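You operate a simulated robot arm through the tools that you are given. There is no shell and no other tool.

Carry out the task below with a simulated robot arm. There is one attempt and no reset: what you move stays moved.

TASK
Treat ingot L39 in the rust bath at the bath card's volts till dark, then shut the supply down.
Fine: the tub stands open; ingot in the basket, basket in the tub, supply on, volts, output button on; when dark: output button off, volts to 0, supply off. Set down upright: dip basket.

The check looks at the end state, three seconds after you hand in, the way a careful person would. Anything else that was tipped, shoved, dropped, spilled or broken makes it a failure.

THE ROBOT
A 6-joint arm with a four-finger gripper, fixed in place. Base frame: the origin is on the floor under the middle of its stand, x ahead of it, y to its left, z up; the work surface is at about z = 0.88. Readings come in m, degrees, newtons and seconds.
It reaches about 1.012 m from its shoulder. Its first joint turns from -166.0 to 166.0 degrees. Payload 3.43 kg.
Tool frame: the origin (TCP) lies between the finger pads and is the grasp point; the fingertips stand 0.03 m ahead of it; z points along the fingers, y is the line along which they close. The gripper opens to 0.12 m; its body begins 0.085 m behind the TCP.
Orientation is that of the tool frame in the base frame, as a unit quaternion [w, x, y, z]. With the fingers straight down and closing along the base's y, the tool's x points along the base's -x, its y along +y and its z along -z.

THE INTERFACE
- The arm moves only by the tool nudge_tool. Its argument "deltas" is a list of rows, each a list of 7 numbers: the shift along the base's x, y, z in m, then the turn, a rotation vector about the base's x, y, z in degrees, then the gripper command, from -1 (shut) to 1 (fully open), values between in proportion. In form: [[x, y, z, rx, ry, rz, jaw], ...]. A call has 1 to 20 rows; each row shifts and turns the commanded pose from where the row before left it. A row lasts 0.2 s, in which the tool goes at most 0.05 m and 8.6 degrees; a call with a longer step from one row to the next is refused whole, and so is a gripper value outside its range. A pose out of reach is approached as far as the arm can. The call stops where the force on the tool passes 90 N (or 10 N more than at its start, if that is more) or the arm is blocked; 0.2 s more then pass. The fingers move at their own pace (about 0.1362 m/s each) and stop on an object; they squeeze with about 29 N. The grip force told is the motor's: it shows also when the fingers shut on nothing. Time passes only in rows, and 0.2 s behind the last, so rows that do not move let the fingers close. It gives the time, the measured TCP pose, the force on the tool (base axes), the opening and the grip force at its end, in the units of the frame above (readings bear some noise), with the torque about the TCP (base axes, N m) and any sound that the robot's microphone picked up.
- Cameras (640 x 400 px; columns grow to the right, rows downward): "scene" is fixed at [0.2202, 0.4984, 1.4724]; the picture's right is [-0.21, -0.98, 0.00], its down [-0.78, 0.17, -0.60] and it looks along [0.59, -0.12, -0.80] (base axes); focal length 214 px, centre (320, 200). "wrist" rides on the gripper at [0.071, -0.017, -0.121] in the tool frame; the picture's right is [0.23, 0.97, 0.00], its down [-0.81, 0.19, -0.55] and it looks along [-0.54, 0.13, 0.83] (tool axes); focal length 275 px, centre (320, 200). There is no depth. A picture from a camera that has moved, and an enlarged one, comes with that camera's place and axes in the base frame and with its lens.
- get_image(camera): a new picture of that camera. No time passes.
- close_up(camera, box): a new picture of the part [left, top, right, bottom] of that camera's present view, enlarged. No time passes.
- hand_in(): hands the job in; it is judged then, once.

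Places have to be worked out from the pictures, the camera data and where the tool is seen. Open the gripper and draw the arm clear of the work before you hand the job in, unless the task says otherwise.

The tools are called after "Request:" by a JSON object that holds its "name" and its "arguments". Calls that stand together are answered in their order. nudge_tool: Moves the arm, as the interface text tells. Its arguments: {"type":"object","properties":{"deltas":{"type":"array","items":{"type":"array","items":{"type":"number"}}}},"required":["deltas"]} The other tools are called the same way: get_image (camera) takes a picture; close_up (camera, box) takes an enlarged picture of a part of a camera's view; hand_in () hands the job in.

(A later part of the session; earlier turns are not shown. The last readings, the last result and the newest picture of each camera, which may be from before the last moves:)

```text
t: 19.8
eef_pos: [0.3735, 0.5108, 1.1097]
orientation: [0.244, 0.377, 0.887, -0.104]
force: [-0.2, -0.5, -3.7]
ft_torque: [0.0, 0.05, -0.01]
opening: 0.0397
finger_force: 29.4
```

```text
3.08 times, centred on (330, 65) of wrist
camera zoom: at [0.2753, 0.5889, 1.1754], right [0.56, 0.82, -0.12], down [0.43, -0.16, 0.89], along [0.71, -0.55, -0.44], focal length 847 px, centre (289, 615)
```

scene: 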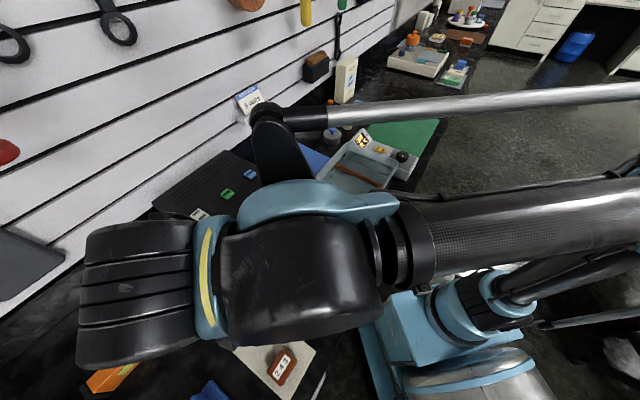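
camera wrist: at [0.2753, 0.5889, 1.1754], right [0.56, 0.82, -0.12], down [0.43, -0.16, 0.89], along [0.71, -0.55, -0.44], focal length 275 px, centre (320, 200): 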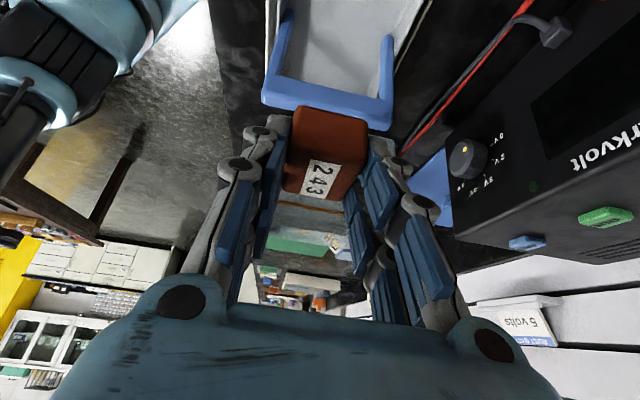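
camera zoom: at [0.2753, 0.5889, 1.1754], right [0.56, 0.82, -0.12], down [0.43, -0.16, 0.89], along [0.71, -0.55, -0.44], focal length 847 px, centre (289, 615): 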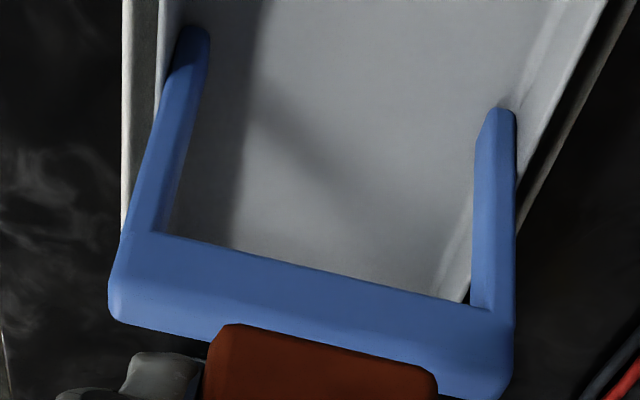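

The handle centre refines to (0.413, 0.476). I'll make a small lateral correction and descend beside the bar to about TCP z=0.955.

Request:
{"name": "nudge_tool", "arguments": {"deltas": [[0.001, 0.005, 0, 0, 0, 0, -1], [0, 0, -0.03, 0, 0, 0, -1], [0, 0, -0.03, 0, 0, 0, -1], [0, 0, -0.03, 0, 0, 0, -1], [0, 0, -0.03, 0, 0, 0, -1], [0, 0, -0.02, 0, 0, 0, -1], [0, 0, -0.015, 0, 0, 0, -1], [0, 0, 0, 0, 0, 0, -1]]}}

Request:
{"name": "get_image", "arguments": {"camera": "wrist"}}

Request:
{"name": "get_image", "arguments": {"camera": "scene"}}

```text
t: 21.6
eef_pos: [0.3737, 0.5187, 0.9513]
orientation: [0.243, 0.377, 0.888, -0.103]
force: [0.4, 1.0, -4.0]
ft_torque: [0.01, 0.0, 0.05]
opening: 0.04
finger_force: 29.0
```

```text
taken
camera wrist: at [0.2754, 0.5958, 1.0188], right [0.56, 0.82, -0.12], down [0.43, -0.16, 0.89], along [0.71, -0.55, -0.44], focal length 275 px, centre (320, 200)
```

wrist: 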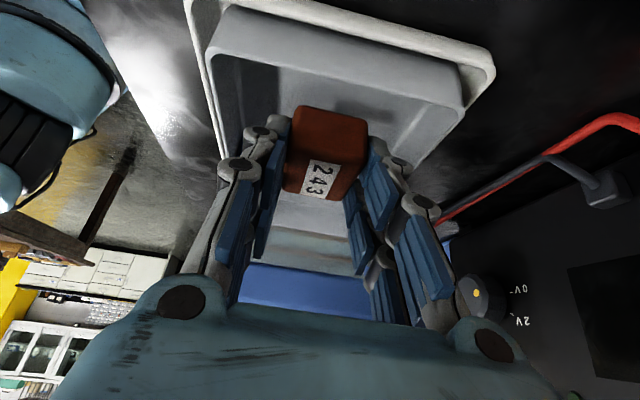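

```text
taken
```

scene: 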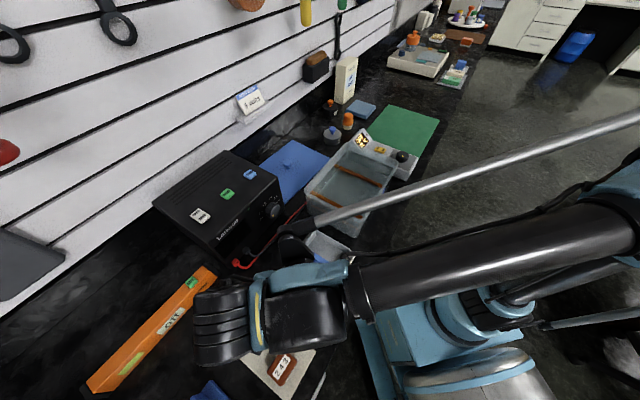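

Request:
{"name": "close_up", "arguments": {"camera": "wrist", "box": [180, 0, 500, 200]}}

Request:
{"name": "close_up", "arguments": {"camera": "wrist", "box": [220, 180, 460, 340]}}

Request:
{"name": "close_up", "arguments": {"camera": "scene", "box": [180, 210, 380, 340]}}

```text
2.00 times, centred on (340, 100) of wrist
camera zoom: at [0.2754, 0.5958, 1.0188], right [0.56, 0.82, -0.12], down [0.43, -0.16, 0.89], along [0.71, -0.55, -0.44], focal length 551 px, centre (280, 400)
```

zoom: 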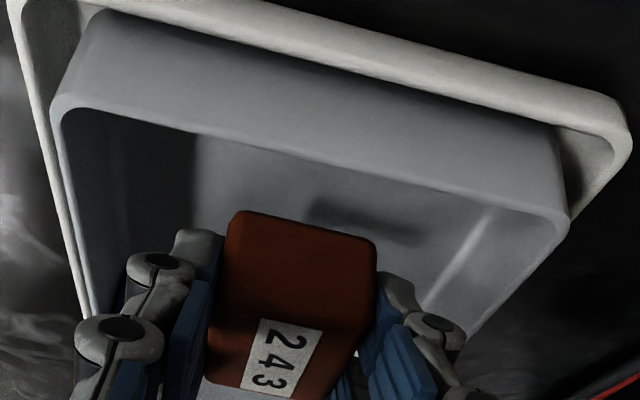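

```text
2.50 times, centred on (340, 260) of wrist
camera zoom: at [0.2754, 0.5958, 1.0188], right [0.56, 0.82, -0.12], down [0.43, -0.16, 0.89], along [0.71, -0.55, -0.44], focal length 688 px, centre (270, 50)
```

zoom: 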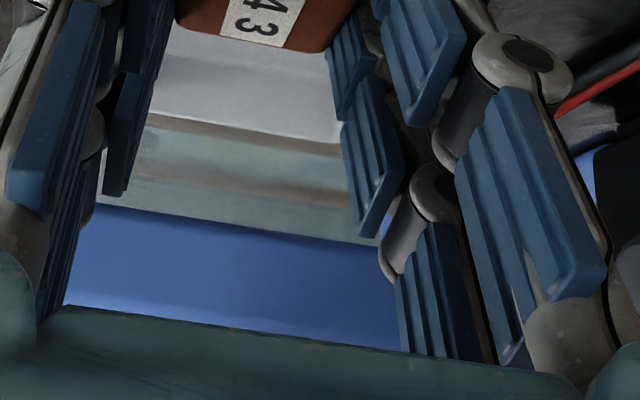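

```text
3.08 times, centred on (280, 275) of scene
camera zoom: at [0.2202, 0.4984, 1.4724], right [-0.21, -0.98, 0.0], down [-0.78, 0.17, -0.6], along [0.59, -0.12, -0.8], focal length 660 px, centre (443, -31)
```

zoom: 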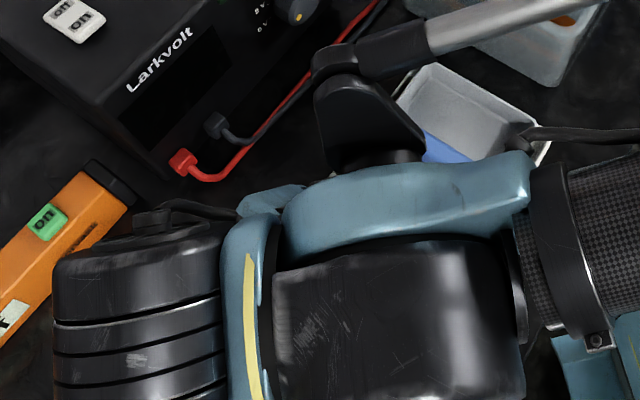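

The ingot is inside the basket walls and beside the handle. I'll lower in small steps until I sense the floor.

Request:
{"name": "nudge_tool", "arguments": {"deltas": [[0, 0, -0.006, 0, 0, 0, -1], [0, 0, -0.004, 0, 0, 0, -1], [0, 0, 0, 0, 0, 0, -1]]}}

Request:
{"name": "nudge_tool", "arguments": {"deltas": [[0, 0, -0.003, 0, 0, 0, -1], [0, 0, 0, 0, 0, 0, -1]]}}

```text
t: 22.4
eef_pos: [0.3736, 0.52, 0.9433]
orientation: [0.244, 0.376, 0.888, -0.103]
force: [0.1, 0.1, -4.4]
ft_torque: [-0.02, 0.02, 0.02]
opening: 0.0399
finger_force: 28.9
```

```text
t: 23.0
eef_pos: [0.3735, 0.5199, 0.9402]
orientation: [0.244, 0.376, 0.888, -0.102]
force: [0.1, 0.8, -4.5]
ft_torque: [0.01, 0.04, 0.02]
opening: 0.0398
finger_force: 29.1
```

Request:
{"name": "nudge_tool", "arguments": {"deltas": [[0, 0, -0.003, 0, 0, 0, -1], [0, 0, 0, 0, 0, 0, -1]]}}

Request:
{"name": "nudge_tool", "arguments": {"deltas": [[0, 0, -0.002, 0, 0, 0, -1], [0, 0, 0, 0, 0, 0, -1]]}}

```text
t: 23.6
eef_pos: [0.372, 0.5183, 0.9381]
orientation: [0.244, 0.376, 0.888, -0.102]
force: [-1.2, -0.7, -3.5]
ft_torque: [0.01, 0.03, -0.02]
opening: 0.0395
finger_force: 29.7
```

```text
t: 24.2
eef_pos: [0.3734, 0.5186, 0.9363]
orientation: [0.244, 0.377, 0.888, -0.103]
force: [-0.6, -0.2, -4.1]
ft_torque: [0.05, 0.03, -0.02]
opening: 0.0398
finger_force: 28.9
```

The floor hasn't been reached yet (ingot bottom ≈0.891). Now I'll slide it 30 mm along +e under the handle bar at this height, in small steps.

Request:
{"name": "nudge_tool", "arguments": {"deltas": [[0.0035, -0.0035, 0, 0, 0, 0, -1], [0.0035, -0.0035, 0, 0, 0, 0, -1], [0.0035, -0.0035, 0, 0, 0, 0, -1], [0.0035, -0.0035, 0, 0, 0, 0, -1], [0, 0, 0, 0, 0, 0, -1]]}}

Request:
{"name": "get_image", "arguments": {"camera": "wrist"}}

Request:
{"name": "close_up", "arguments": {"camera": "scene", "box": [180, 210, 380, 340]}}

```text
t: 25.4
eef_pos: [0.3895, 0.5056, 0.9361]
orientation: [0.245, 0.376, 0.888, -0.103]
force: [-0.2, -0.5, -4.3]
ft_torque: [0.04, 0.01, 0.01]
opening: 0.0396
finger_force: 28.8
```

```text
taken
camera wrist: at [0.291, 0.5821, 1.003], right [0.56, 0.82, -0.12], down [0.43, -0.16, 0.89], along [0.71, -0.55, -0.44], focal length 275 px, centre (320, 200)
```

wrist: 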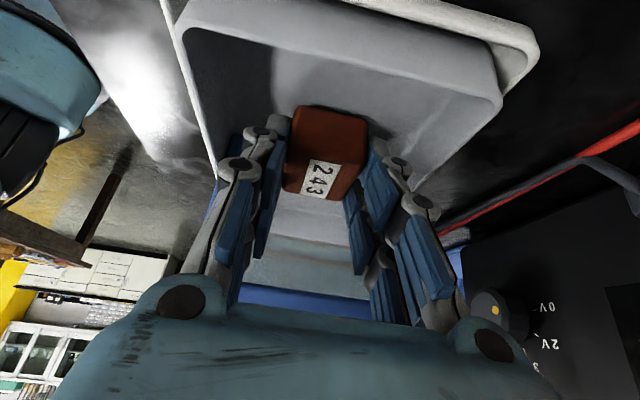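

```text
3.08 times, centred on (280, 275) of scene
camera zoom: at [0.2202, 0.4984, 1.4724], right [-0.21, -0.98, 0.0], down [-0.78, 0.17, -0.6], along [0.59, -0.12, -0.8], focal length 660 px, centre (443, -31)
```

zoom: 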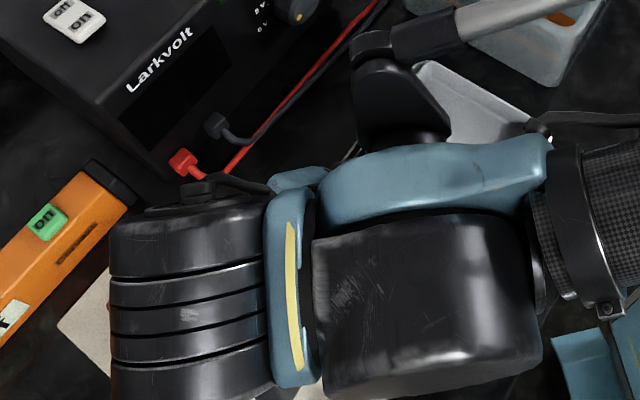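

Request:
{"name": "nudge_tool", "arguments": {"deltas": [[0.0025, -0.0035, 0, 0, 0, 0, -1], [0.0025, -0.0035, 0, 0, 0, 0, -1], [0, 0, 0, 0, 0, 0, -1]]}}

Request:
{"name": "nudge_tool", "arguments": {"deltas": [[0, 0, -0.002, 0, 0, 0, -1], [0, 0, 0, 0, 0, 0, -1]]}}

Request:
{"name": "nudge_tool", "arguments": {"deltas": [[0, 0, -0.002, 0, 0, 0, -1], [0, 0, 0, 0, 0, 0, -1]]}}

```text
t: 26.2
eef_pos: [0.3944, 0.4983, 0.9374]
orientation: [0.244, 0.376, 0.888, -0.102]
force: [0.4, -0.4, -3.7]
ft_torque: [0.07, 0.03, -0.03]
opening: 0.0396
finger_force: 29.4
```

```text
t: 26.8
eef_pos: [0.394, 0.4984, 0.9322]
orientation: [0.244, 0.376, 0.888, -0.103]
force: [-0.2, 0.1, -3.8]
ft_torque: [0.02, 0.02, -0.02]
opening: 0.0398
finger_force: 29.4
```

```text
t: 27.4
eef_pos: [0.3929, 0.4971, 0.9317]
orientation: [0.243, 0.377, 0.888, -0.103]
force: [-0.1, -0.4, -4.6]
ft_torque: [-0.01, 0.01, -0.01]
opening: 0.04
finger_force: 29.1
```

Request:
{"name": "nudge_tool", "arguments": {"deltas": [[0, 0, -0.002, 0, 0, 0, -1], [0, 0, 0, 0, 0, 0, -1]]}}

Request:
{"name": "nudge_tool", "arguments": {"deltas": [[0, 0, -0.002, 0, 0, 0, -1], [0, 0, 0, 0, 0, 0, -1]]}}

```text
t: 28.0
eef_pos: [0.3928, 0.4975, 0.9299]
orientation: [0.245, 0.376, 0.888, -0.103]
force: [5.4, 7.0, 22.0]
ft_torque: [-0.07, -0.44, 0.12]
opening: 0.0398
finger_force: 28.7
```

```text
t: 28.6
eef_pos: [0.3925, 0.4979, 0.9287]
orientation: [0.245, 0.377, 0.887, -0.104]
force: [2.5, 0.0, 21.6]
ft_torque: [-0.26, -0.38, 0.03]
opening: 0.0396
finger_force: 28.8
```

The floor is touched at TCP z≈0.930. I'll relieve the press by 2 mm, then open slightly to release.

Request:
{"name": "nudge_tool", "arguments": {"deltas": [[0, 0, 0.002, 0, 0, 0, -1], [0, 0, 0, 0, 0, 0, -1]]}}

Request:
{"name": "nudge_tool", "arguments": {"deltas": [[0, 0, 0, 0, 0, 0, -0.25], [0, 0, 0, 0, 0, 0, -0.15], [0, 0, 0, 0, 0, 0, -0.15], [0, 0, 0, 0, 0, 0, -0.15]]}}

Request:
{"name": "get_image", "arguments": {"camera": "wrist"}}

```text
t: 29.2
eef_pos: [0.3936, 0.4984, 0.9286]
orientation: [0.244, 0.376, 0.888, -0.103]
force: [-0.7, -0.6, -4.5]
ft_torque: [-0.03, 0.01, -0.04]
opening: 0.0395
finger_force: 29.0
```

```text
t: 30.2
eef_pos: [0.3937, 0.4986, 0.9294]
orientation: [0.244, 0.377, 0.888, -0.104]
force: [0.4, 0.5, -0.5]
ft_torque: [0.0, -0.01, 0.01]
opening: 0.0512
finger_force: 0.0
```

```text
taken
camera wrist: at [0.2953, 0.5758, 0.9961], right [0.56, 0.82, -0.12], down [0.43, -0.16, 0.89], along [0.71, -0.55, -0.44], focal length 275 px, centre (320, 200)
```

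wrist: 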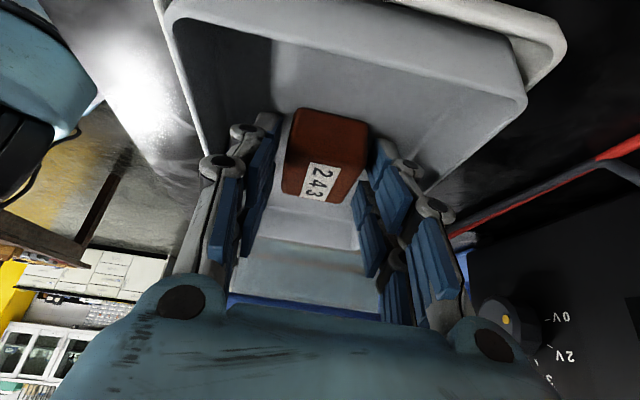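

L39 is released and sitting flat under the handle. I'll back out along −e, then up along the tool axis clear of the basket.

Request:
{"name": "nudge_tool", "arguments": {"deltas": [[-0.0035, 0.0035, 0, 0, 0, 0, -0.15], [-0.0035, 0.0035, 0, 0, 0, 0, -0.15], [-0.0035, 0.0035, 0.001, 0, 0, 0, -0.15], [-0.0035, 0.0035, 0.006, 0, 0, 0, -0.15], [-0.007, 0.007, 0.017, 0, 0, 0, -0.15], [-0.007, 0.007, 0.017, 0, 0, 0, -0.15], [-0.007, 0.007, 0.017, 0, 0, 0, -0.15], [-0.007, 0.007, 0.03, 0, 0, 0, -0.15], [0, 0, 0.04, 0, 0, 0, -0.15], [0, 0, 0.04, 0, 0, 0, -0.15], [0, 0, 0, 0, 0, 0, -0.15]]}}

Request:
{"name": "get_image", "arguments": {"camera": "wrist"}}

Request:
{"name": "get_image", "arguments": {"camera": "scene"}}

```text
t: 32.6
eef_pos: [0.3516, 0.5389, 1.1012]
orientation: [0.243, 0.377, 0.888, -0.103]
force: [0.4, 0.5, 0.5]
ft_torque: [0.01, 0.01, -0.02]
opening: 0.0507
finger_force: 0.1
```

```text
taken
camera wrist: at [0.2533, 0.616, 1.1684], right [0.56, 0.82, -0.12], down [0.43, -0.17, 0.89], along [0.71, -0.55, -0.44], focal length 275 px, centre (320, 200)
```

wrist: 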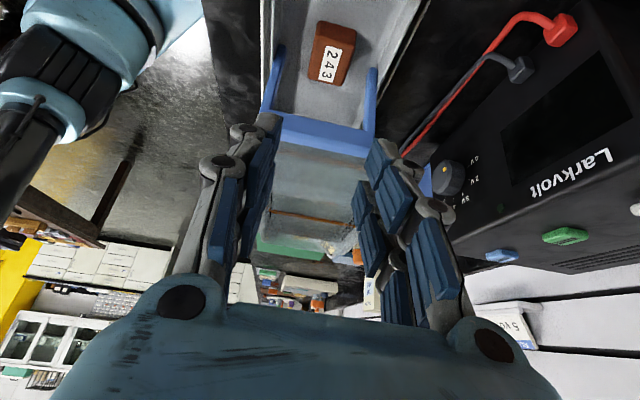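

```text
taken
```

scene: 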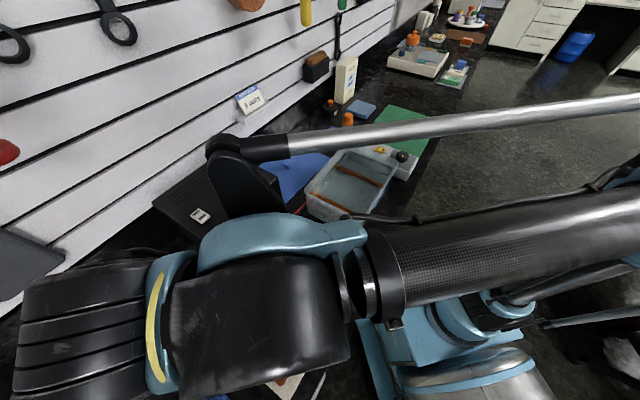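

L39 lies flat in the basket. I'll untilt, move over the handle at z≈1.2, and yaw −90° so the fingers close across the handle bar.

Request:
{"name": "nudge_tool", "arguments": {"deltas": [[0, 0, 0.03, 5.51, 5.33, 0, 0], [0.015, -0.015, 0.03, 5.51, 5.33, 0, 0.2], [0.015, -0.015, 0.03, 5.51, 5.33, 0, 0.2], [0.015, -0.015, 0.01, 5.51, 5.33, 0, 0.2], [0.0165, -0.018, 0, 0, 0, 0, 0.2], [0, 0, 0, 0, 0, -8, 0.2], [0, 0, 0, 0, 0, -8, 0.2], [0, 0, 0, 0, 0, -8, 0.2], [0, 0, 0, 0, 0, -8, 0.2], [0, 0, 0, 0, 0, -8, 0.2], [0, 0, 0, 0, 0, -8, 0.2], [0, 0, 0, 0, 0, -8, 0.2], [0, 0, 0, 0, 0, -8, 0.2], [0, 0, 0, 0, 0, -8, 0.2], [0, 0, 0, 0, 0, -8, 0.2], [0, 0, 0, 0, 0, -8, 0.2], [0, 0, 0, 0, 0, 0, 0.2]]}}

Request:
{"name": "get_image", "arguments": {"camera": "wrist"}}

Request:
{"name": "get_image", "arguments": {"camera": "scene"}}

```text
t: 36.2
eef_pos: [0.506, 0.4308, 1.1977]
orientation: [-0.014, 0.839, 0.543, -0.007]
force: [-0.6, 0.2, 0.6]
ft_torque: [0.03, -0.02, 0.02]
opening: 0.0721
finger_force: 0.0
out of reach, approached as far as the arm can: row 13, 14, 15, 16
```

```text
taken
camera wrist: at [0.5222, 0.5023, 1.3189], right [0.98, -0.19, -0.03], down [-0.14, -0.83, 0.54], along [-0.13, -0.53, -0.84], focal length 275 px, centre (320, 200)
```

wrist: 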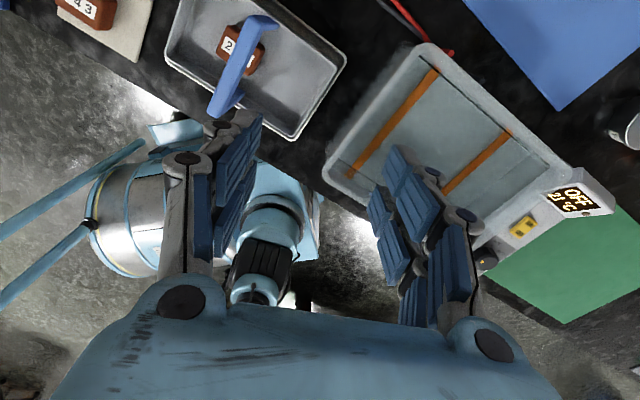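

```text
taken
```

scene: 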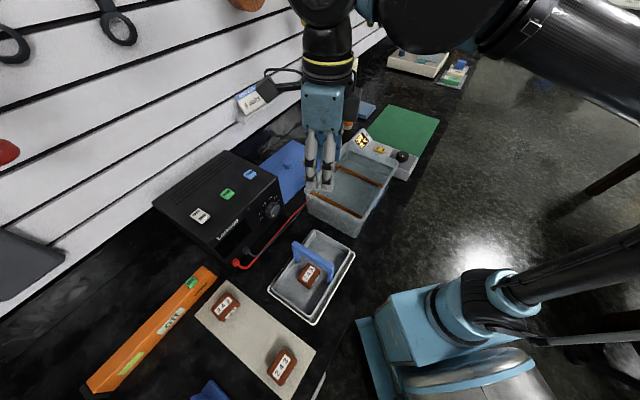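

The −90° yaw hits a wrist limit near −15°, so I'll go the other way. I'll yaw back to +44° and on to 135°, which still closes across the handle bar.

Request:
{"name": "nudge_tool", "arguments": {"deltas": [[0, 0, 0, 0, 0, 8, 0.2], [0, 0, 0, 0, 0, 8, 0.2], [0, 0, 0, 0, 0, 8, 0.2], [0, 0, 0, 0, 0, 8, 0.2], [0, 0, 0, 0, 0, 8, 0.2], [0, 0, 0, 0, 0, 8, 0.2], [0, 0, 0, 0, 0, 8, 0.2], [0, 0, 0, 0, 0, 8, 0.2], [0, 0, 0, 0, 0, 8, 0.2], [0, 0, 0, 0, 0, 8, 0.2], [0, 0, 0, 0, 0, 8, 0.2], [0, 0, 0, 0, 0, 0, 0.2]]}}

```text
t: 38.8
eef_pos: [0.5061, 0.4308, 1.1973]
orientation: [-0.004, 0.226, 0.974, -0.015]
force: [-0.3, -0.8, 0.4]
ft_torque: [-0.01, 0.01, 0.02]
opening: 0.0721
finger_force: 0.0
```

After hitting the limit the command reset to the reached pose (y yaw now ≈64°). I'll correct the small tilt, yaw +71°, and move over the handle.

Request:
{"name": "nudge_tool", "arguments": {"deltas": [[-0.0103, 0.005, 0, 1.57, -0.84, 0, 0.2], [-0.0103, 0.005, 0, 0, 0, 7.9, 0.2], [-0.0103, 0.005, 0, 0, 0, 7.9, 0.2], [-0.0103, 0.005, 0, 0, 0, 7.9, 0.2], [-0.0103, 0.005, 0, 0, 0, 7.9, 0.2], [-0.0103, 0.005, 0, 0, 0, 7.9, 0.2], [-0.0103, 0.005, 0, 0, 0, 7.9, 0.2], [-0.0103, 0.005, 0, 0, 0, 7.9, 0.2], [-0.0103, 0.005, 0, 0, 0, 7.9, 0.2], [0, 0, 0, 0, 0, 7.9, 0.2], [0, 0, 0, 0, 0, 0, 0.2], [0, 0, 0, 0, 0, 0, 0.2]]}}

Request:
{"name": "get_image", "arguments": {"camera": "wrist"}}

Request:
{"name": "get_image", "arguments": {"camera": "scene"}}

```text
t: 41.4
eef_pos: [0.4117, 0.476, 1.1971]
orientation: [-0.001, -0.383, 0.924, 0.001]
force: [-0.6, 0.2, -0.2]
ft_torque: [-0.03, -0.02, 0.0]
opening: 0.0722
finger_force: 0.2
```

```text
taken
camera wrist: at [0.3737, 0.4138, 1.3192], right [-0.85, 0.53, 0.0], down [0.44, 0.71, 0.55], along [0.29, 0.47, -0.83], focal length 275 px, centre (320, 200)
```

wrist: 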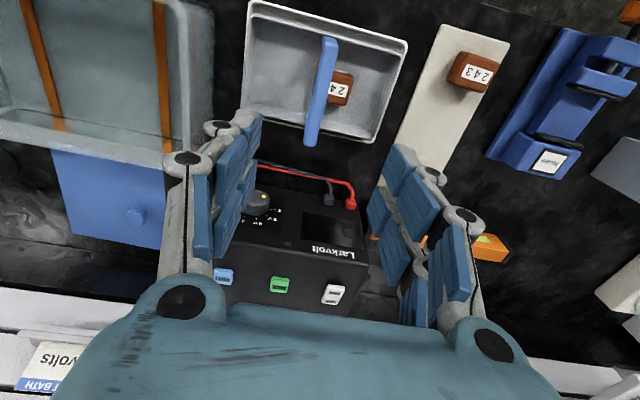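

```text
taken
```

scene: 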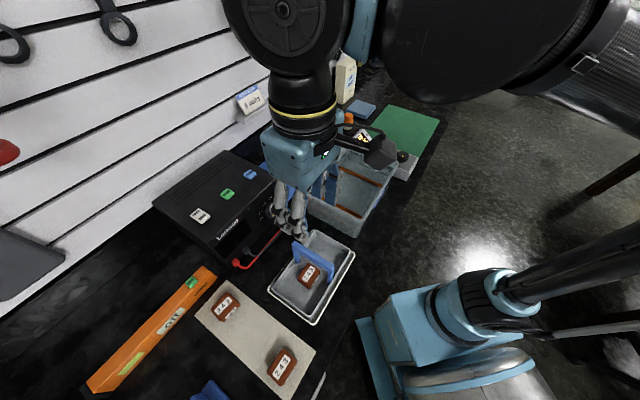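

Request:
{"name": "close_up", "arguments": {"camera": "wrist", "box": [235, 0, 415, 150]}}

Request:
{"name": "close_up", "arguments": {"camera": "scene", "box": [260, 220, 370, 330]}}

```text
2.67 times, centred on (325, 75) of wrist
camera zoom: at [0.3737, 0.4138, 1.3192], right [-0.85, 0.53, 0.0], down [0.44, 0.71, 0.55], along [0.29, 0.47, -0.83], focal length 734 px, centre (307, 533)
```

zoom: 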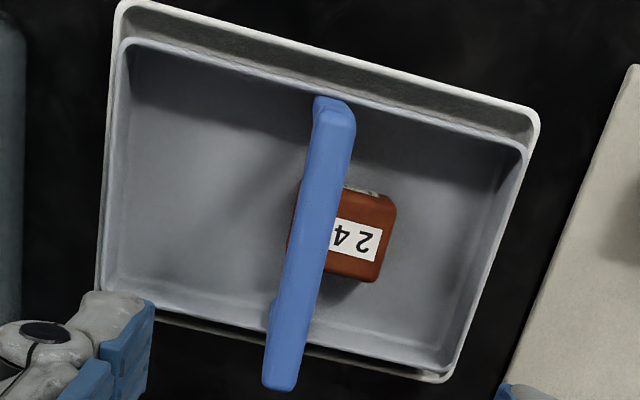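

```text
3.64 times, centred on (315, 275) of scene
camera zoom: at [0.2202, 0.4984, 1.4724], right [-0.21, -0.98, 0.0], down [-0.78, 0.17, -0.6], along [0.59, -0.12, -0.8], focal length 780 px, centre (338, -73)
```

zoom: 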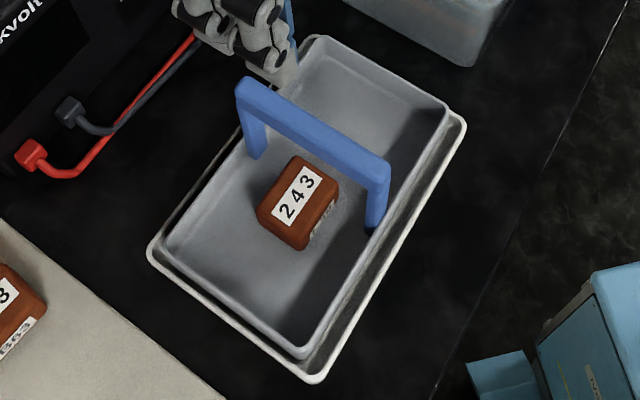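

The handle bar is centred under the TCP (within ~2 mm). I'll descend onto it.

Request:
{"name": "nudge_tool", "arguments": {"deltas": [[0.001, 0, -0.04, 0, 0, 0, 0.2], [0, 0, -0.04, 0, 0, 0, 0.2], [0, 0, -0.04, 0, 0, 0, 0.2], [0, 0, -0.04, 0, 0, 0, 0.2], [0, 0, -0.025, 0, 0, 0, 0.2], [0, 0, -0.01, 0, 0, 0, 0.2], [0, 0, -0.01, 0, 0, 0, 0.2], [0, 0, 0, 0, 0, 0, 0.2]]}}

Request:
{"name": "get_image", "arguments": {"camera": "wrist"}}

Request:
{"name": "get_image", "arguments": {"camera": "scene"}}

```text
t: 43.2
eef_pos: [0.412, 0.4744, 0.9921]
orientation: [-0.001, -0.382, 0.924, 0.001]
force: [0.4, 0.6, 0.0]
ft_torque: [-0.02, -0.02, -0.01]
opening: 0.0721
finger_force: 0.1
```

```text
taken
camera wrist: at [0.3743, 0.4127, 1.1129], right [-0.85, 0.53, 0.0], down [0.44, 0.71, 0.55], along [0.29, 0.47, -0.83], focal length 275 px, centre (320, 200)
```

wrist: 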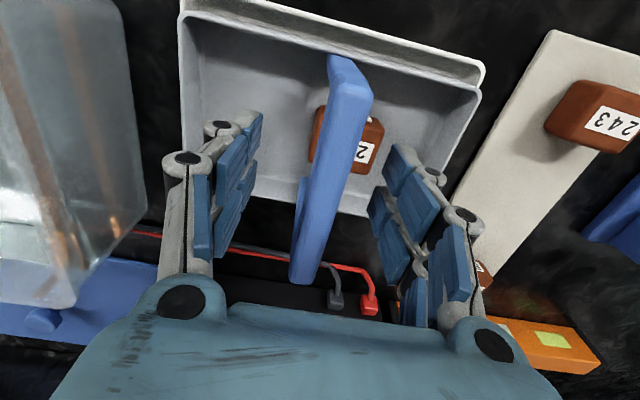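

```text
taken
```

scene: 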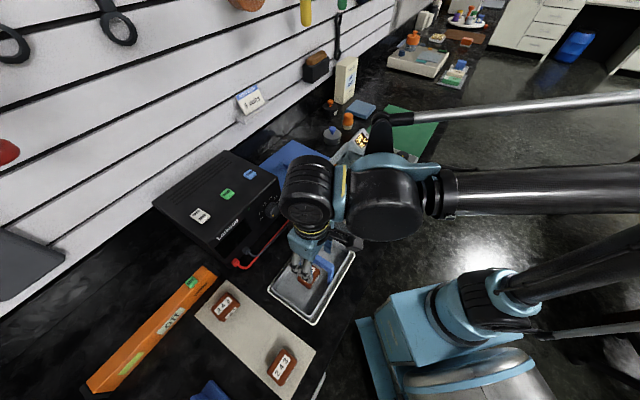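

The bar sits between the fingers and parallel to them, about 2.5 mm off centre. I'll correct that and close on it.

Request:
{"name": "nudge_tool", "arguments": {"deltas": [[-0.0018, 0.0018, 0, 0, 0, 0, 0.1], [0, 0, 0, 0, 0, 0, -0.2], [0, 0, 0, 0, 0, 0, -0.5], [0, 0, 0, 0, 0, 0, -0.8], [0, 0, 0, 0, 0, 0, -1], [0, 0, 0, 0, 0, 0, -1], [0, 0, 0, 0, 0, 0, -1]]}}

Request:
{"name": "get_image", "arguments": {"camera": "wrist"}}

```text
t: 44.8
eef_pos: [0.4119, 0.4759, 0.9921]
orientation: [-0.001, -0.383, 0.924, 0.0]
force: [-0.1, -0.4, -0.9]
ft_torque: [-0.01, -0.05, 0.06]
opening: 0.0149
finger_force: 28.6
```

```text
taken
camera wrist: at [0.3729, 0.4147, 1.1133], right [-0.85, 0.53, 0.0], down [0.44, 0.71, 0.55], along [0.29, 0.47, -0.83], focal length 275 px, centre (320, 200)
```

wrist: 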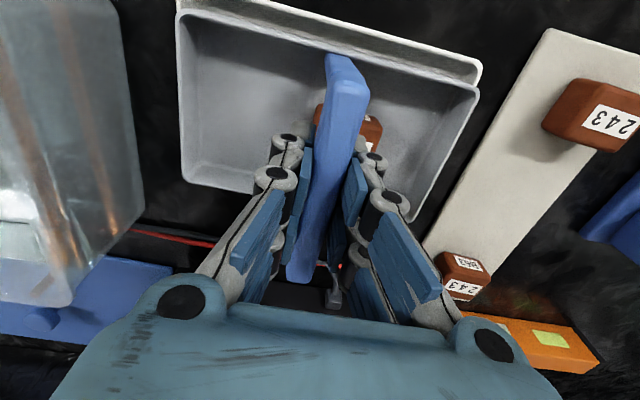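

The handle is gripped at 0.015 m. I'll lift slowly and check that the basket stays level.

Request:
{"name": "nudge_tool", "arguments": {"deltas": [[0, 0, 0.005, 0, 0, 0, -1], [0, 0, 0.01, 0, 0, 0, -1], [0, 0, 0.015, 0, 0, 0, -1], [0, 0, 0.02, 0, 0, 0, -1], [0, 0, 0, 0, 0, 0, -1], [0, 0, 0, 0, 0, 0, -1]]}}

Request:
{"name": "get_image", "arguments": {"camera": "wrist"}}

Request:
{"name": "get_image", "arguments": {"camera": "scene"}}

```text
t: 46.2
eef_pos: [0.4117, 0.4803, 1.0422]
orientation: [-0.001, -0.382, 0.924, 0.0]
force: [1.3, -1.1, -6.6]
ft_torque: [-0.08, -0.08, 0.01]
opening: 0.0151
finger_force: 29.5
```

```text
taken
camera wrist: at [0.3735, 0.4178, 1.1639], right [-0.85, 0.53, 0.0], down [0.44, 0.71, 0.55], along [0.29, 0.47, -0.83], focal length 275 px, centre (320, 200)
```

wrist: 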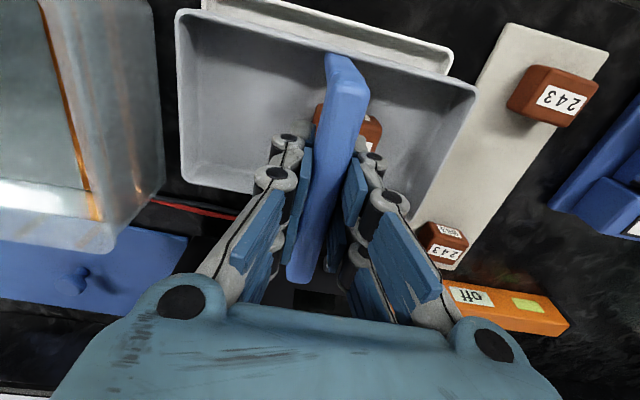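

```text
taken
```

scene: 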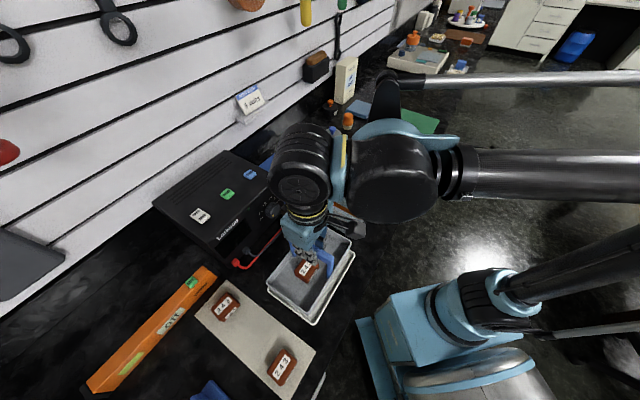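

The basket lifts level (6.6 N total). I'll raise it to z≈1.18 and carry it over the tub centre, about (0.634, 0.301).

Request:
{"name": "nudge_tool", "arguments": {"deltas": [[0, 0, 0.03, 0, 0, 0, -1], [0, 0, 0.035, 0, 0, 0, -1], [0, 0, 0.035, 0, 0, 0, -1], [0, 0, 0.035, 0, 0, 0, -1], [0.0222, -0.0176, 0, 0, 0, 0, -1], [0.0222, -0.0176, 0, 0, 0, 0, -1], [0.0222, -0.0176, 0, 0, 0, 0, -1], [0.0222, -0.0176, 0, 0, 0, 0, -1], [0.0222, -0.0176, 0, 0, 0, 0, -1], [0.0222, -0.0176, 0, 0, 0, 0, -1], [0.0222, -0.0176, 0, 0, 0, 0, -1], [0.0222, -0.0176, 0, 0, 0, 0, -1], [0.0222, -0.0176, 0, 0, 0, 0, -1], [0.0222, -0.0176, 0, 0, 0, 0, -1], [0, 0, 0, 0, 0, 0, -1], [0, 0, 0, 0, 0, 0, -1]]}}

Request:
{"name": "get_image", "arguments": {"camera": "wrist"}}

Request:
{"name": "get_image", "arguments": {"camera": "scene"}}

```text
t: 49.6
eef_pos: [0.6335, 0.3011, 1.1764]
orientation: [-0.002, -0.383, 0.924, 0.0]
force: [0.0, 0.4, -6.2]
ft_torque: [-0.08, -0.05, 0.02]
opening: 0.015
finger_force: 28.9
```

```text
taken
camera wrist: at [0.5962, 0.2396, 1.2972], right [-0.85, 0.53, 0.0], down [0.44, 0.71, 0.55], along [0.29, 0.47, -0.83], focal length 275 px, centre (320, 200)
```

wrist: 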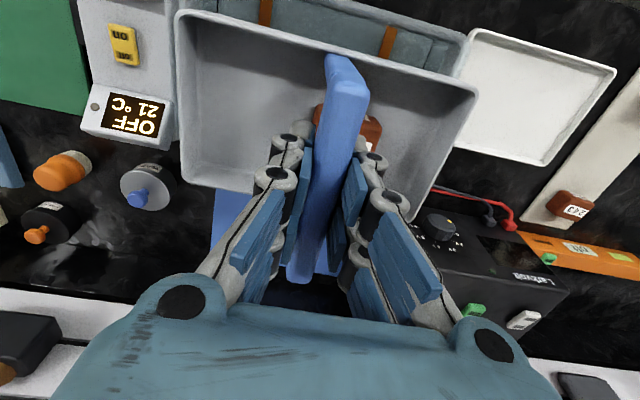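

```text
taken
```

scene: 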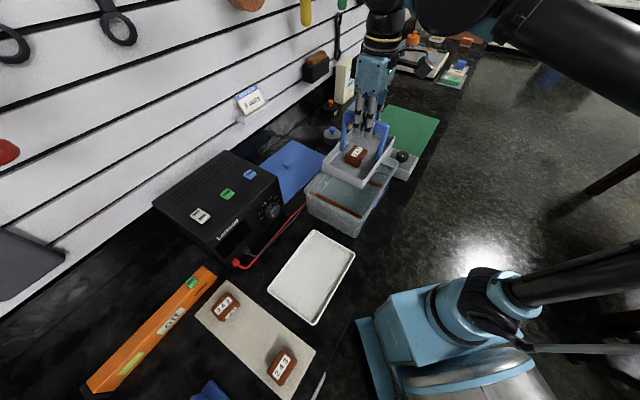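

The basket hangs level above the tub and the drip tray stayed in place. I'll lower to just above the rim and check alignment.

Request:
{"name": "nudge_tool", "arguments": {"deltas": [[0, 0, -0.02, 0, 0, 0, -1], [0, 0, -0.02, 0, 0, 0, -1], [0, 0, -0.015, 0, 0, 0, -1], [0, 0, 0, 0, 0, 0, -1]]}}

Request:
{"name": "get_image", "arguments": {"camera": "wrist"}}

Request:
{"name": "close_up", "arguments": {"camera": "scene", "box": [290, 100, 430, 250]}}

```text
t: 50.6
eef_pos: [0.6333, 0.3021, 1.1208]
orientation: [-0.002, -0.382, 0.924, 0.0]
force: [0.3, 0.3, -6.6]
ft_torque: [-0.05, -0.04, 0.02]
opening: 0.015
finger_force: 29.0
```

```text
taken
camera wrist: at [0.5956, 0.2399, 1.2424], right [-0.85, 0.53, 0.0], down [0.44, 0.71, 0.55], along [0.29, 0.47, -0.83], focal length 275 px, centre (320, 200)
```

wrist: 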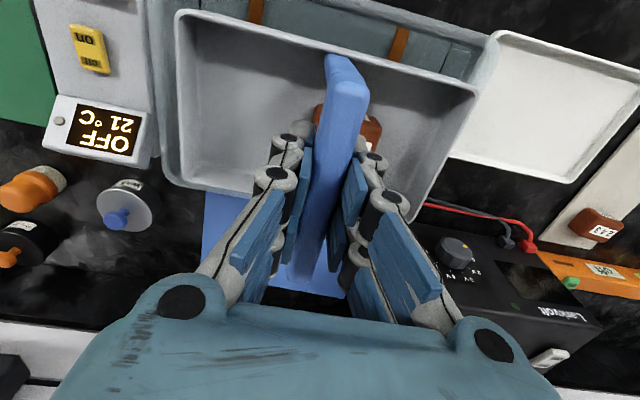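

```text
2.67 times, centred on (360, 175) of scene
camera zoom: at [0.2202, 0.4984, 1.4724], right [-0.21, -0.98, 0.0], down [-0.78, 0.17, -0.6], along [0.59, -0.12, -0.8], focal length 572 px, centre (213, 267)
```

zoom: 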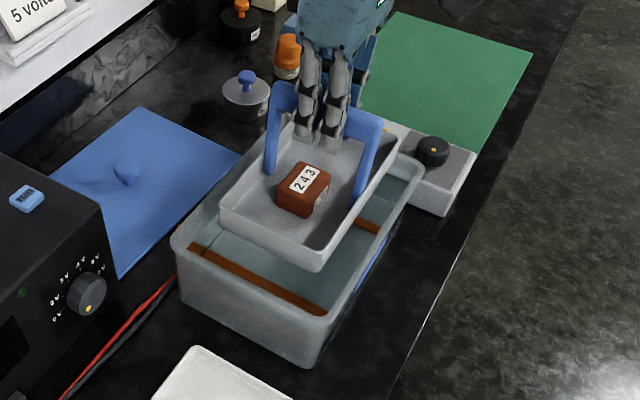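

Request:
{"name": "close_up", "arguments": {"camera": "wrist", "box": [130, 0, 290, 220]}}

Request:
{"name": "close_up", "arguments": {"camera": "wrist", "box": [380, 0, 540, 220]}}

```text
1.82 times, centred on (210, 110) of wrist
camera zoom: at [0.5956, 0.2399, 1.2424], right [-0.85, 0.53, 0.0], down [0.44, 0.71, 0.55], along [0.29, 0.47, -0.83], focal length 500 px, centre (520, 364)
```

zoom: 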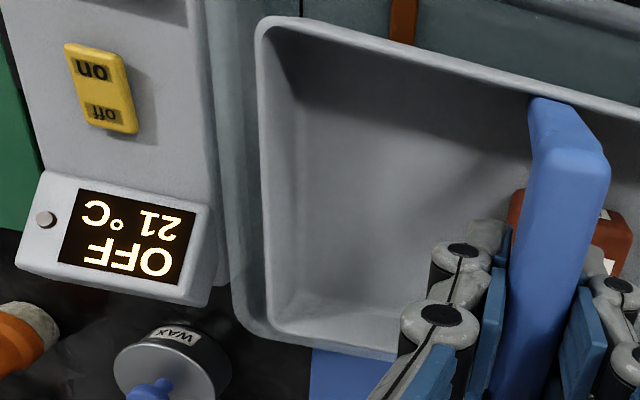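

```text
1.82 times, centred on (460, 110) of wrist
camera zoom: at [0.5956, 0.2399, 1.2424], right [-0.85, 0.53, 0.0], down [0.44, 0.71, 0.55], along [0.29, 0.47, -0.83], focal length 500 px, centre (66, 364)
```

zoom: 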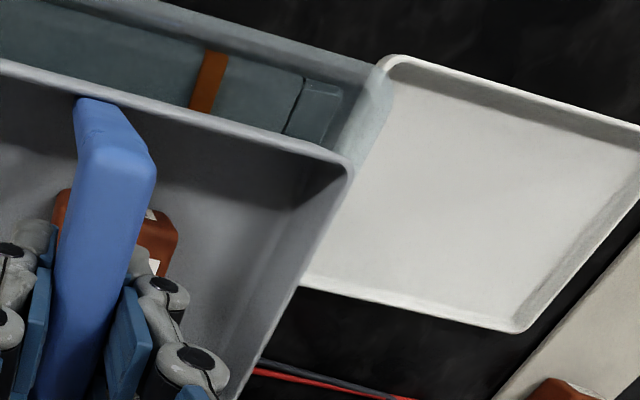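

Re-measuring the tub with both cameras puts its centre near (0.643, 0.300). I'll shift about 8 mm in x and start lowering gently into the tub.

Request:
{"name": "nudge_tool", "arguments": {"deltas": [[0.0078, -0.0007, 0, 0, 0, 0, -1], [0, 0, -0.01, 0, 0, 0, -1], [0, 0, -0.01, 0, 0, 0, -1], [0, 0, -0.01, 0, 0, 0, -1], [0, 0, -0.01, 0, 0, 0, -1], [0, 0, 0, 0, 0, 0, -1]]}}

Request:
{"name": "get_image", "arguments": {"camera": "wrist"}}

Request:
{"name": "close_up", "arguments": {"camera": "scene", "box": [290, 100, 430, 250]}}

```text
t: 52.0
eef_pos: [0.6426, 0.3018, 1.082]
orientation: [-0.001, -0.382, 0.924, 0.0]
force: [-0.5, 0.0, -6.4]
ft_torque: [-0.06, -0.07, 0.0]
opening: 0.015
finger_force: 29.0
```

```text
taken
camera wrist: at [0.6042, 0.2394, 1.203], right [-0.85, 0.53, 0.0], down [0.44, 0.71, 0.55], along [0.29, 0.47, -0.83], focal length 275 px, centre (320, 200)
```

wrist: 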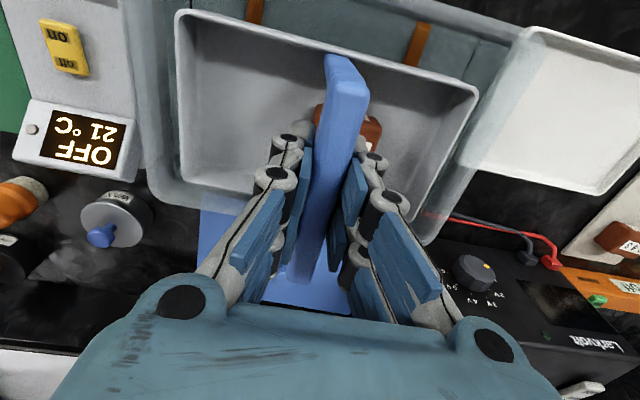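

```text
2.67 times, centred on (360, 175) of scene
camera zoom: at [0.2202, 0.4984, 1.4724], right [-0.21, -0.98, 0.0], down [-0.78, 0.17, -0.6], along [0.59, -0.12, -0.8], focal length 572 px, centre (213, 267)
```

zoom: 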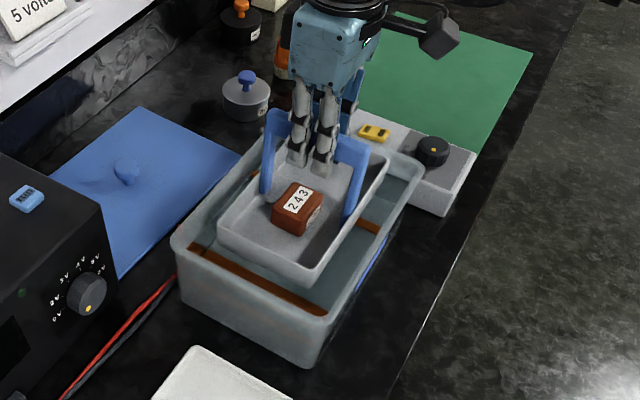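

Alignment is good along the length, and about 5 mm more toward +n will centre the width. I'll shift and continue lowering slowly while watching the force.

Request:
{"name": "nudge_tool", "arguments": {"deltas": [[0.003, 0.003, 0, 0, 0, 0, -1], [0, 0, -0.01, 0, 0, 0, -1], [0, 0, -0.01, 0, 0, 0, -1], [0, 0, -0.01, 0, 0, 0, -1], [0, 0, 0, 0, 0, 0, -1]]}}

Request:
{"name": "nudge_tool", "arguments": {"deltas": [[0, 0, -0.005, 0, 0, 0, -1], [0, 0, 0, 0, 0, 0, -1]]}}

Request:
{"name": "close_up", "arguments": {"camera": "scene", "box": [290, 100, 430, 250]}}

```text
t: 53.2
eef_pos: [0.6439, 0.3038, 1.0517]
orientation: [-0.002, -0.382, 0.924, 0.0]
force: [-1.0, -0.2, -6.2]
ft_torque: [-0.1, -0.03, 0.0]
opening: 0.0149
finger_force: 29.2
```

```text
t: 53.8
eef_pos: [0.6442, 0.3037, 1.0475]
orientation: [-0.003, -0.383, 0.924, 0.0]
force: [0.3, 0.2, -5.6]
ft_torque: [-0.05, -0.04, 0.0]
opening: 0.0148
finger_force: 28.8
```

```text
2.67 times, centred on (360, 175) of scene
camera zoom: at [0.2202, 0.4984, 1.4724], right [-0.21, -0.98, 0.0], down [-0.78, 0.17, -0.6], along [0.59, -0.12, -0.8], focal length 572 px, centre (213, 267)
```

zoom: 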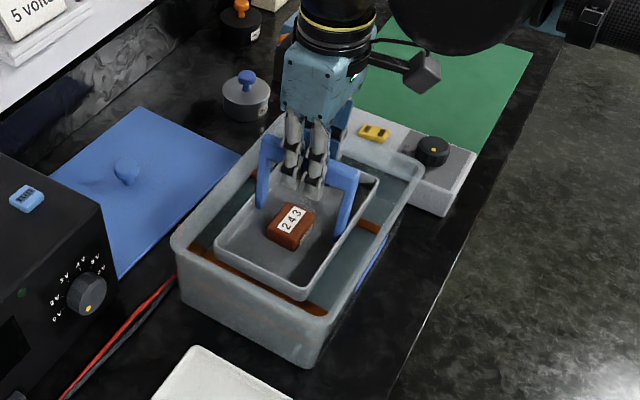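

Request:
{"name": "nudge_tool", "arguments": {"deltas": [[0, 0, -0.005, 0, 0, 0, -1], [0, 0, -0.004, 0, 0, 0, -1], [0, 0, 0, 0, 0, 0, -1]]}}

Request:
{"name": "nudge_tool", "arguments": {"deltas": [[0, 0, -0.004, 0, 0, 0, -1], [0, 0, 0, 0, 0, 0, -1]]}}

Request:
{"name": "nudge_tool", "arguments": {"deltas": [[0, 0, -0.003, 0, 0, 0, -1], [0, 0, 0, 0, 0, 0, -1]]}}

```text
t: 54.6
eef_pos: [0.6441, 0.304, 1.0386]
orientation: [-0.002, -0.382, 0.924, 0.001]
force: [-0.2, -0.3, -5.8]
ft_torque: [-0.08, -0.04, -0.03]
opening: 0.015
finger_force: 29.3
```

```text
t: 55.2
eef_pos: [0.6436, 0.3035, 1.0339]
orientation: [-0.001, -0.382, 0.924, 0.0]
force: [0.5, -0.3, -5.5]
ft_torque: [-0.07, -0.01, 0.01]
opening: 0.0149
finger_force: 29.3
```

```text
t: 55.8
eef_pos: [0.6455, 0.3056, 1.0313]
orientation: [-0.002, -0.382, 0.924, 0.0]
force: [0.5, 0.2, -6.4]
ft_torque: [-0.07, -0.03, -0.01]
opening: 0.015
finger_force: 29.3
```

Request:
{"name": "nudge_tool", "arguments": {"deltas": [[0, 0, -0.003, 0, 0, 0, -1], [0, 0, 0, 0, 0, 0, -1]]}}

Request:
{"name": "nudge_tool", "arguments": {"deltas": [[0, 0, -0.003, 0, 0, 0, -1], [0, 0, 0, 0, 0, 0, -1]]}}

Request:
{"name": "nudge_tool", "arguments": {"deltas": [[0, 0, -0.003, 0, 0, 0, -1], [0, 0, 0, 0, 0, 0, -1]]}}

Request:
{"name": "close_up", "arguments": {"camera": "scene", "box": [290, 100, 430, 250]}}

```text
t: 56.4
eef_pos: [0.645, 0.3051, 1.0275]
orientation: [-0.002, -0.382, 0.924, 0.0]
force: [-0.3, 0.1, -5.8]
ft_torque: [-0.08, -0.01, 0.03]
opening: 0.0147
finger_force: 29.2
```

```text
t: 57.0
eef_pos: [0.6446, 0.3023, 1.0249]
orientation: [-0.002, -0.382, 0.924, 0.0]
force: [-0.2, -0.2, -6.9]
ft_torque: [-0.1, -0.04, 0.0]
opening: 0.0147
finger_force: 28.4
```

```text
t: 57.6
eef_pos: [0.6431, 0.3042, 1.0222]
orientation: [-0.002, -0.382, 0.924, 0.001]
force: [0.0, 0.1, -6.1]
ft_torque: [-0.09, -0.06, -0.04]
opening: 0.0147
finger_force: 29.3
```

```text
2.67 times, centred on (360, 175) of scene
camera zoom: at [0.2202, 0.4984, 1.4724], right [-0.21, -0.98, 0.0], down [-0.78, 0.17, -0.6], along [0.59, -0.12, -0.8], focal length 572 px, centre (213, 267)
```

zoom: 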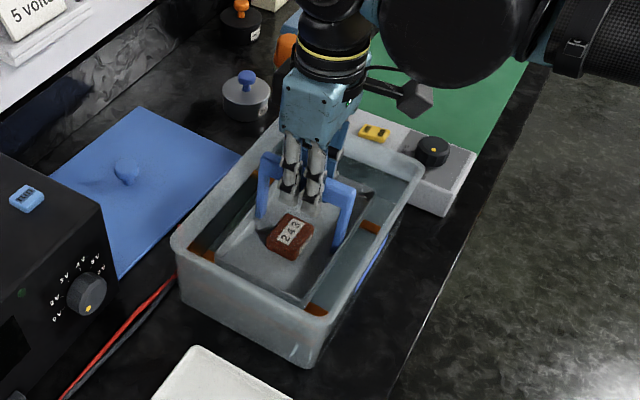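

Request:
{"name": "nudge_tool", "arguments": {"deltas": [[0, 0, -0.003, 0, 0, 0, -1], [0, 0, 0, 0, 0, 0, -1]]}}

Request:
{"name": "nudge_tool", "arguments": {"deltas": [[0, 0, -0.003, 0, 0, 0, -1], [0, 0, 0, 0, 0, 0, -1]]}}

Request:
{"name": "nudge_tool", "arguments": {"deltas": [[0, 0, -0.003, 0, 0, 0, -1], [0, 0, 0, 0, 0, 0, -1]]}}

```text
t: 58.2
eef_pos: [0.644, 0.3031, 1.018]
orientation: [-0.002, -0.381, 0.924, 0.0]
force: [0.4, 0.6, -5.8]
ft_torque: [-0.08, -0.01, -0.02]
opening: 0.0147
finger_force: 28.8
```

```text
t: 58.8
eef_pos: [0.6435, 0.3045, 1.0154]
orientation: [-0.002, -0.382, 0.924, 0.0]
force: [0.5, 0.9, -5.3]
ft_torque: [-0.1, -0.07, -0.03]
opening: 0.0146
finger_force: 28.6
```

```text
t: 59.4
eef_pos: [0.6436, 0.3029, 1.0128]
orientation: [-0.002, -0.381, 0.924, 0.0]
force: [0.1, 0.2, -6.1]
ft_torque: [-0.08, -0.08, 0.02]
opening: 0.0149
finger_force: 29.0
```

Request:
{"name": "nudge_tool", "arguments": {"deltas": [[0, 0, -0.003, 0, 0, 0, -1], [0, 0, 0, 0, 0, 0, -1]]}}

Request:
{"name": "nudge_tool", "arguments": {"deltas": [[0, 0, -0.003, 0, 0, 0, -1], [0, 0, 0, 0, 0, 0, -1]]}}

Request:
{"name": "nudge_tool", "arguments": {"deltas": [[0, 0, -0.002, 0, 0, 0, -1], [0, 0, 0, 0, 0, 0, -1]]}}

Request:
{"name": "close_up", "arguments": {"camera": "scene", "box": [290, 100, 430, 250]}}

Request:
{"name": "get_image", "arguments": {"camera": "wrist"}}

```text
t: 60.0
eef_pos: [0.6438, 0.3023, 1.0099]
orientation: [-0.001, -0.382, 0.924, -0.001]
force: [0.1, -0.7, -7.0]
ft_torque: [-0.07, -0.06, -0.02]
opening: 0.0147
finger_force: 29.0
```

```text
t: 60.6
eef_pos: [0.6439, 0.3036, 1.007]
orientation: [-0.002, -0.383, 0.924, 0.0]
force: [-0.9, -0.1, -6.4]
ft_torque: [-0.07, -0.03, 0.01]
opening: 0.015
finger_force: 29.0
```

```text
t: 61.2
eef_pos: [0.6435, 0.3034, 1.0048]
orientation: [-0.001, -0.382, 0.924, 0.0]
force: [-0.7, 0.6, -6.3]
ft_torque: [-0.1, -0.05, 0.01]
opening: 0.0148
finger_force: 28.7
```

```text
2.67 times, centred on (360, 175) of scene
camera zoom: at [0.2202, 0.4984, 1.4724], right [-0.21, -0.98, 0.0], down [-0.78, 0.17, -0.6], along [0.59, -0.12, -0.8], focal length 572 px, centre (213, 267)
```

zoom: 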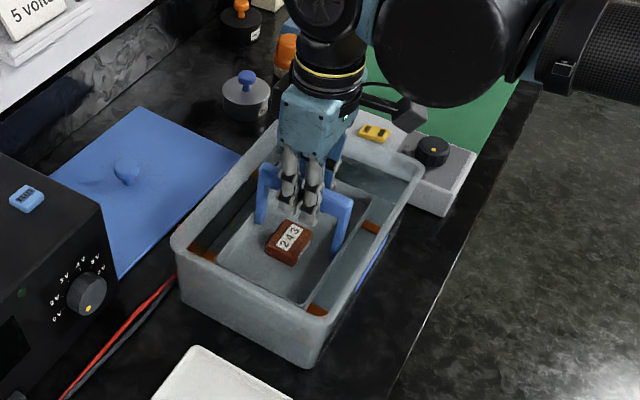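

```text
taken
camera wrist: at [0.6057, 0.2416, 1.1256], right [-0.85, 0.53, 0.0], down [0.44, 0.71, 0.55], along [0.29, 0.47, -0.83], focal length 275 px, centre (320, 200)
```

wrist: 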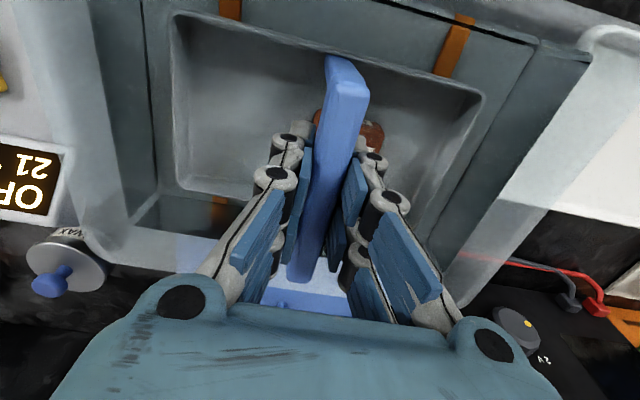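

The basket is well inside with clearance on every side. I'll continue down in small steps until it touches.

Request:
{"name": "nudge_tool", "arguments": {"deltas": [[0, 0, -0.002, 0, 0, 0, -1], [0, 0, 0, 0, 0, 0, -1]]}}

Request:
{"name": "nudge_tool", "arguments": {"deltas": [[0, 0, -0.002, 0, 0, 0, -1], [0, 0, 0, 0, 0, 0, -1]]}}

Request:
{"name": "nudge_tool", "arguments": {"deltas": [[0, 0, -0.002, 0, 0, 0, -1], [0, 0, 0, 0, 0, 0, -1]]}}

```text
t: 61.8
eef_pos: [0.6463, 0.3031, 1.0034]
orientation: [-0.002, -0.382, 0.924, 0.0]
force: [-0.2, -0.4, -5.9]
ft_torque: [-0.08, -0.04, 0.01]
opening: 0.0149
finger_force: 29.0
```

```text
t: 62.4
eef_pos: [0.6439, 0.3035, 1.0006]
orientation: [-0.003, -0.382, 0.924, 0.001]
force: [-0.4, -0.1, -6.7]
ft_torque: [-0.05, -0.08, 0.02]
opening: 0.0149
finger_force: 29.0
```

```text
t: 63.0
eef_pos: [0.6445, 0.3037, 1.0001]
orientation: [-0.001, -0.382, 0.924, 0.0]
force: [3.9, -2.9, 18.2]
ft_torque: [-0.26, 0.17, -0.03]
opening: 0.0151
finger_force: 29.3
```

The basket has touched down (TCP z≈1.000). I'll relieve by 1.5 mm and release the handle.

Request:
{"name": "nudge_tool", "arguments": {"deltas": [[0, 0, 0.0015, 0, 0, 0, -1], [0, 0, 0, 0, 0, 0, -1]]}}

Request:
{"name": "nudge_tool", "arguments": {"deltas": [[0, 0, 0, 0, 0, 0, -0.7], [0, 0, 0, 0, 0, 0, -0.4], [0, 0, 0, 0, 0, 0, -0.2], [0, 0, 0, 0, 0, 0, -0.2]]}}

Request:
{"name": "get_image", "arguments": {"camera": "wrist"}}

Request:
{"name": "close_up", "arguments": {"camera": "scene", "box": [290, 100, 430, 250]}}

```text
t: 63.6
eef_pos: [0.6444, 0.3045, 1.0007]
orientation: [-0.002, -0.382, 0.924, 0.001]
force: [-0.1, -1.0, -6.8]
ft_torque: [-0.09, -0.05, -0.01]
opening: 0.015
finger_force: 28.4
```

```text
t: 64.6
eef_pos: [0.6435, 0.3062, 1.0007]
orientation: [0.0, -0.382, 0.924, 0.0]
force: [0.4, -0.3, -0.2]
ft_torque: [0.03, -0.04, 0.01]
opening: 0.0479
finger_force: 0.1
```

```text
taken
camera wrist: at [0.6061, 0.243, 1.1216], right [-0.85, 0.53, 0.0], down [0.44, 0.71, 0.55], along [0.29, 0.47, -0.83], focal length 275 px, centre (320, 200)
```

wrist: 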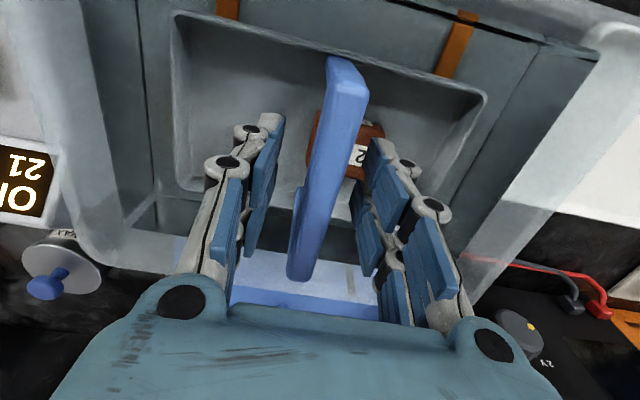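

```text
2.67 times, centred on (360, 175) of scene
camera zoom: at [0.2202, 0.4984, 1.4724], right [-0.21, -0.98, 0.0], down [-0.78, 0.17, -0.6], along [0.59, -0.12, -0.8], focal length 572 px, centre (213, 267)
```

zoom: 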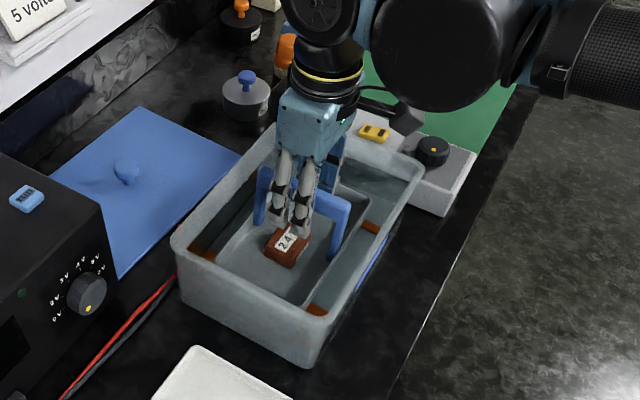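

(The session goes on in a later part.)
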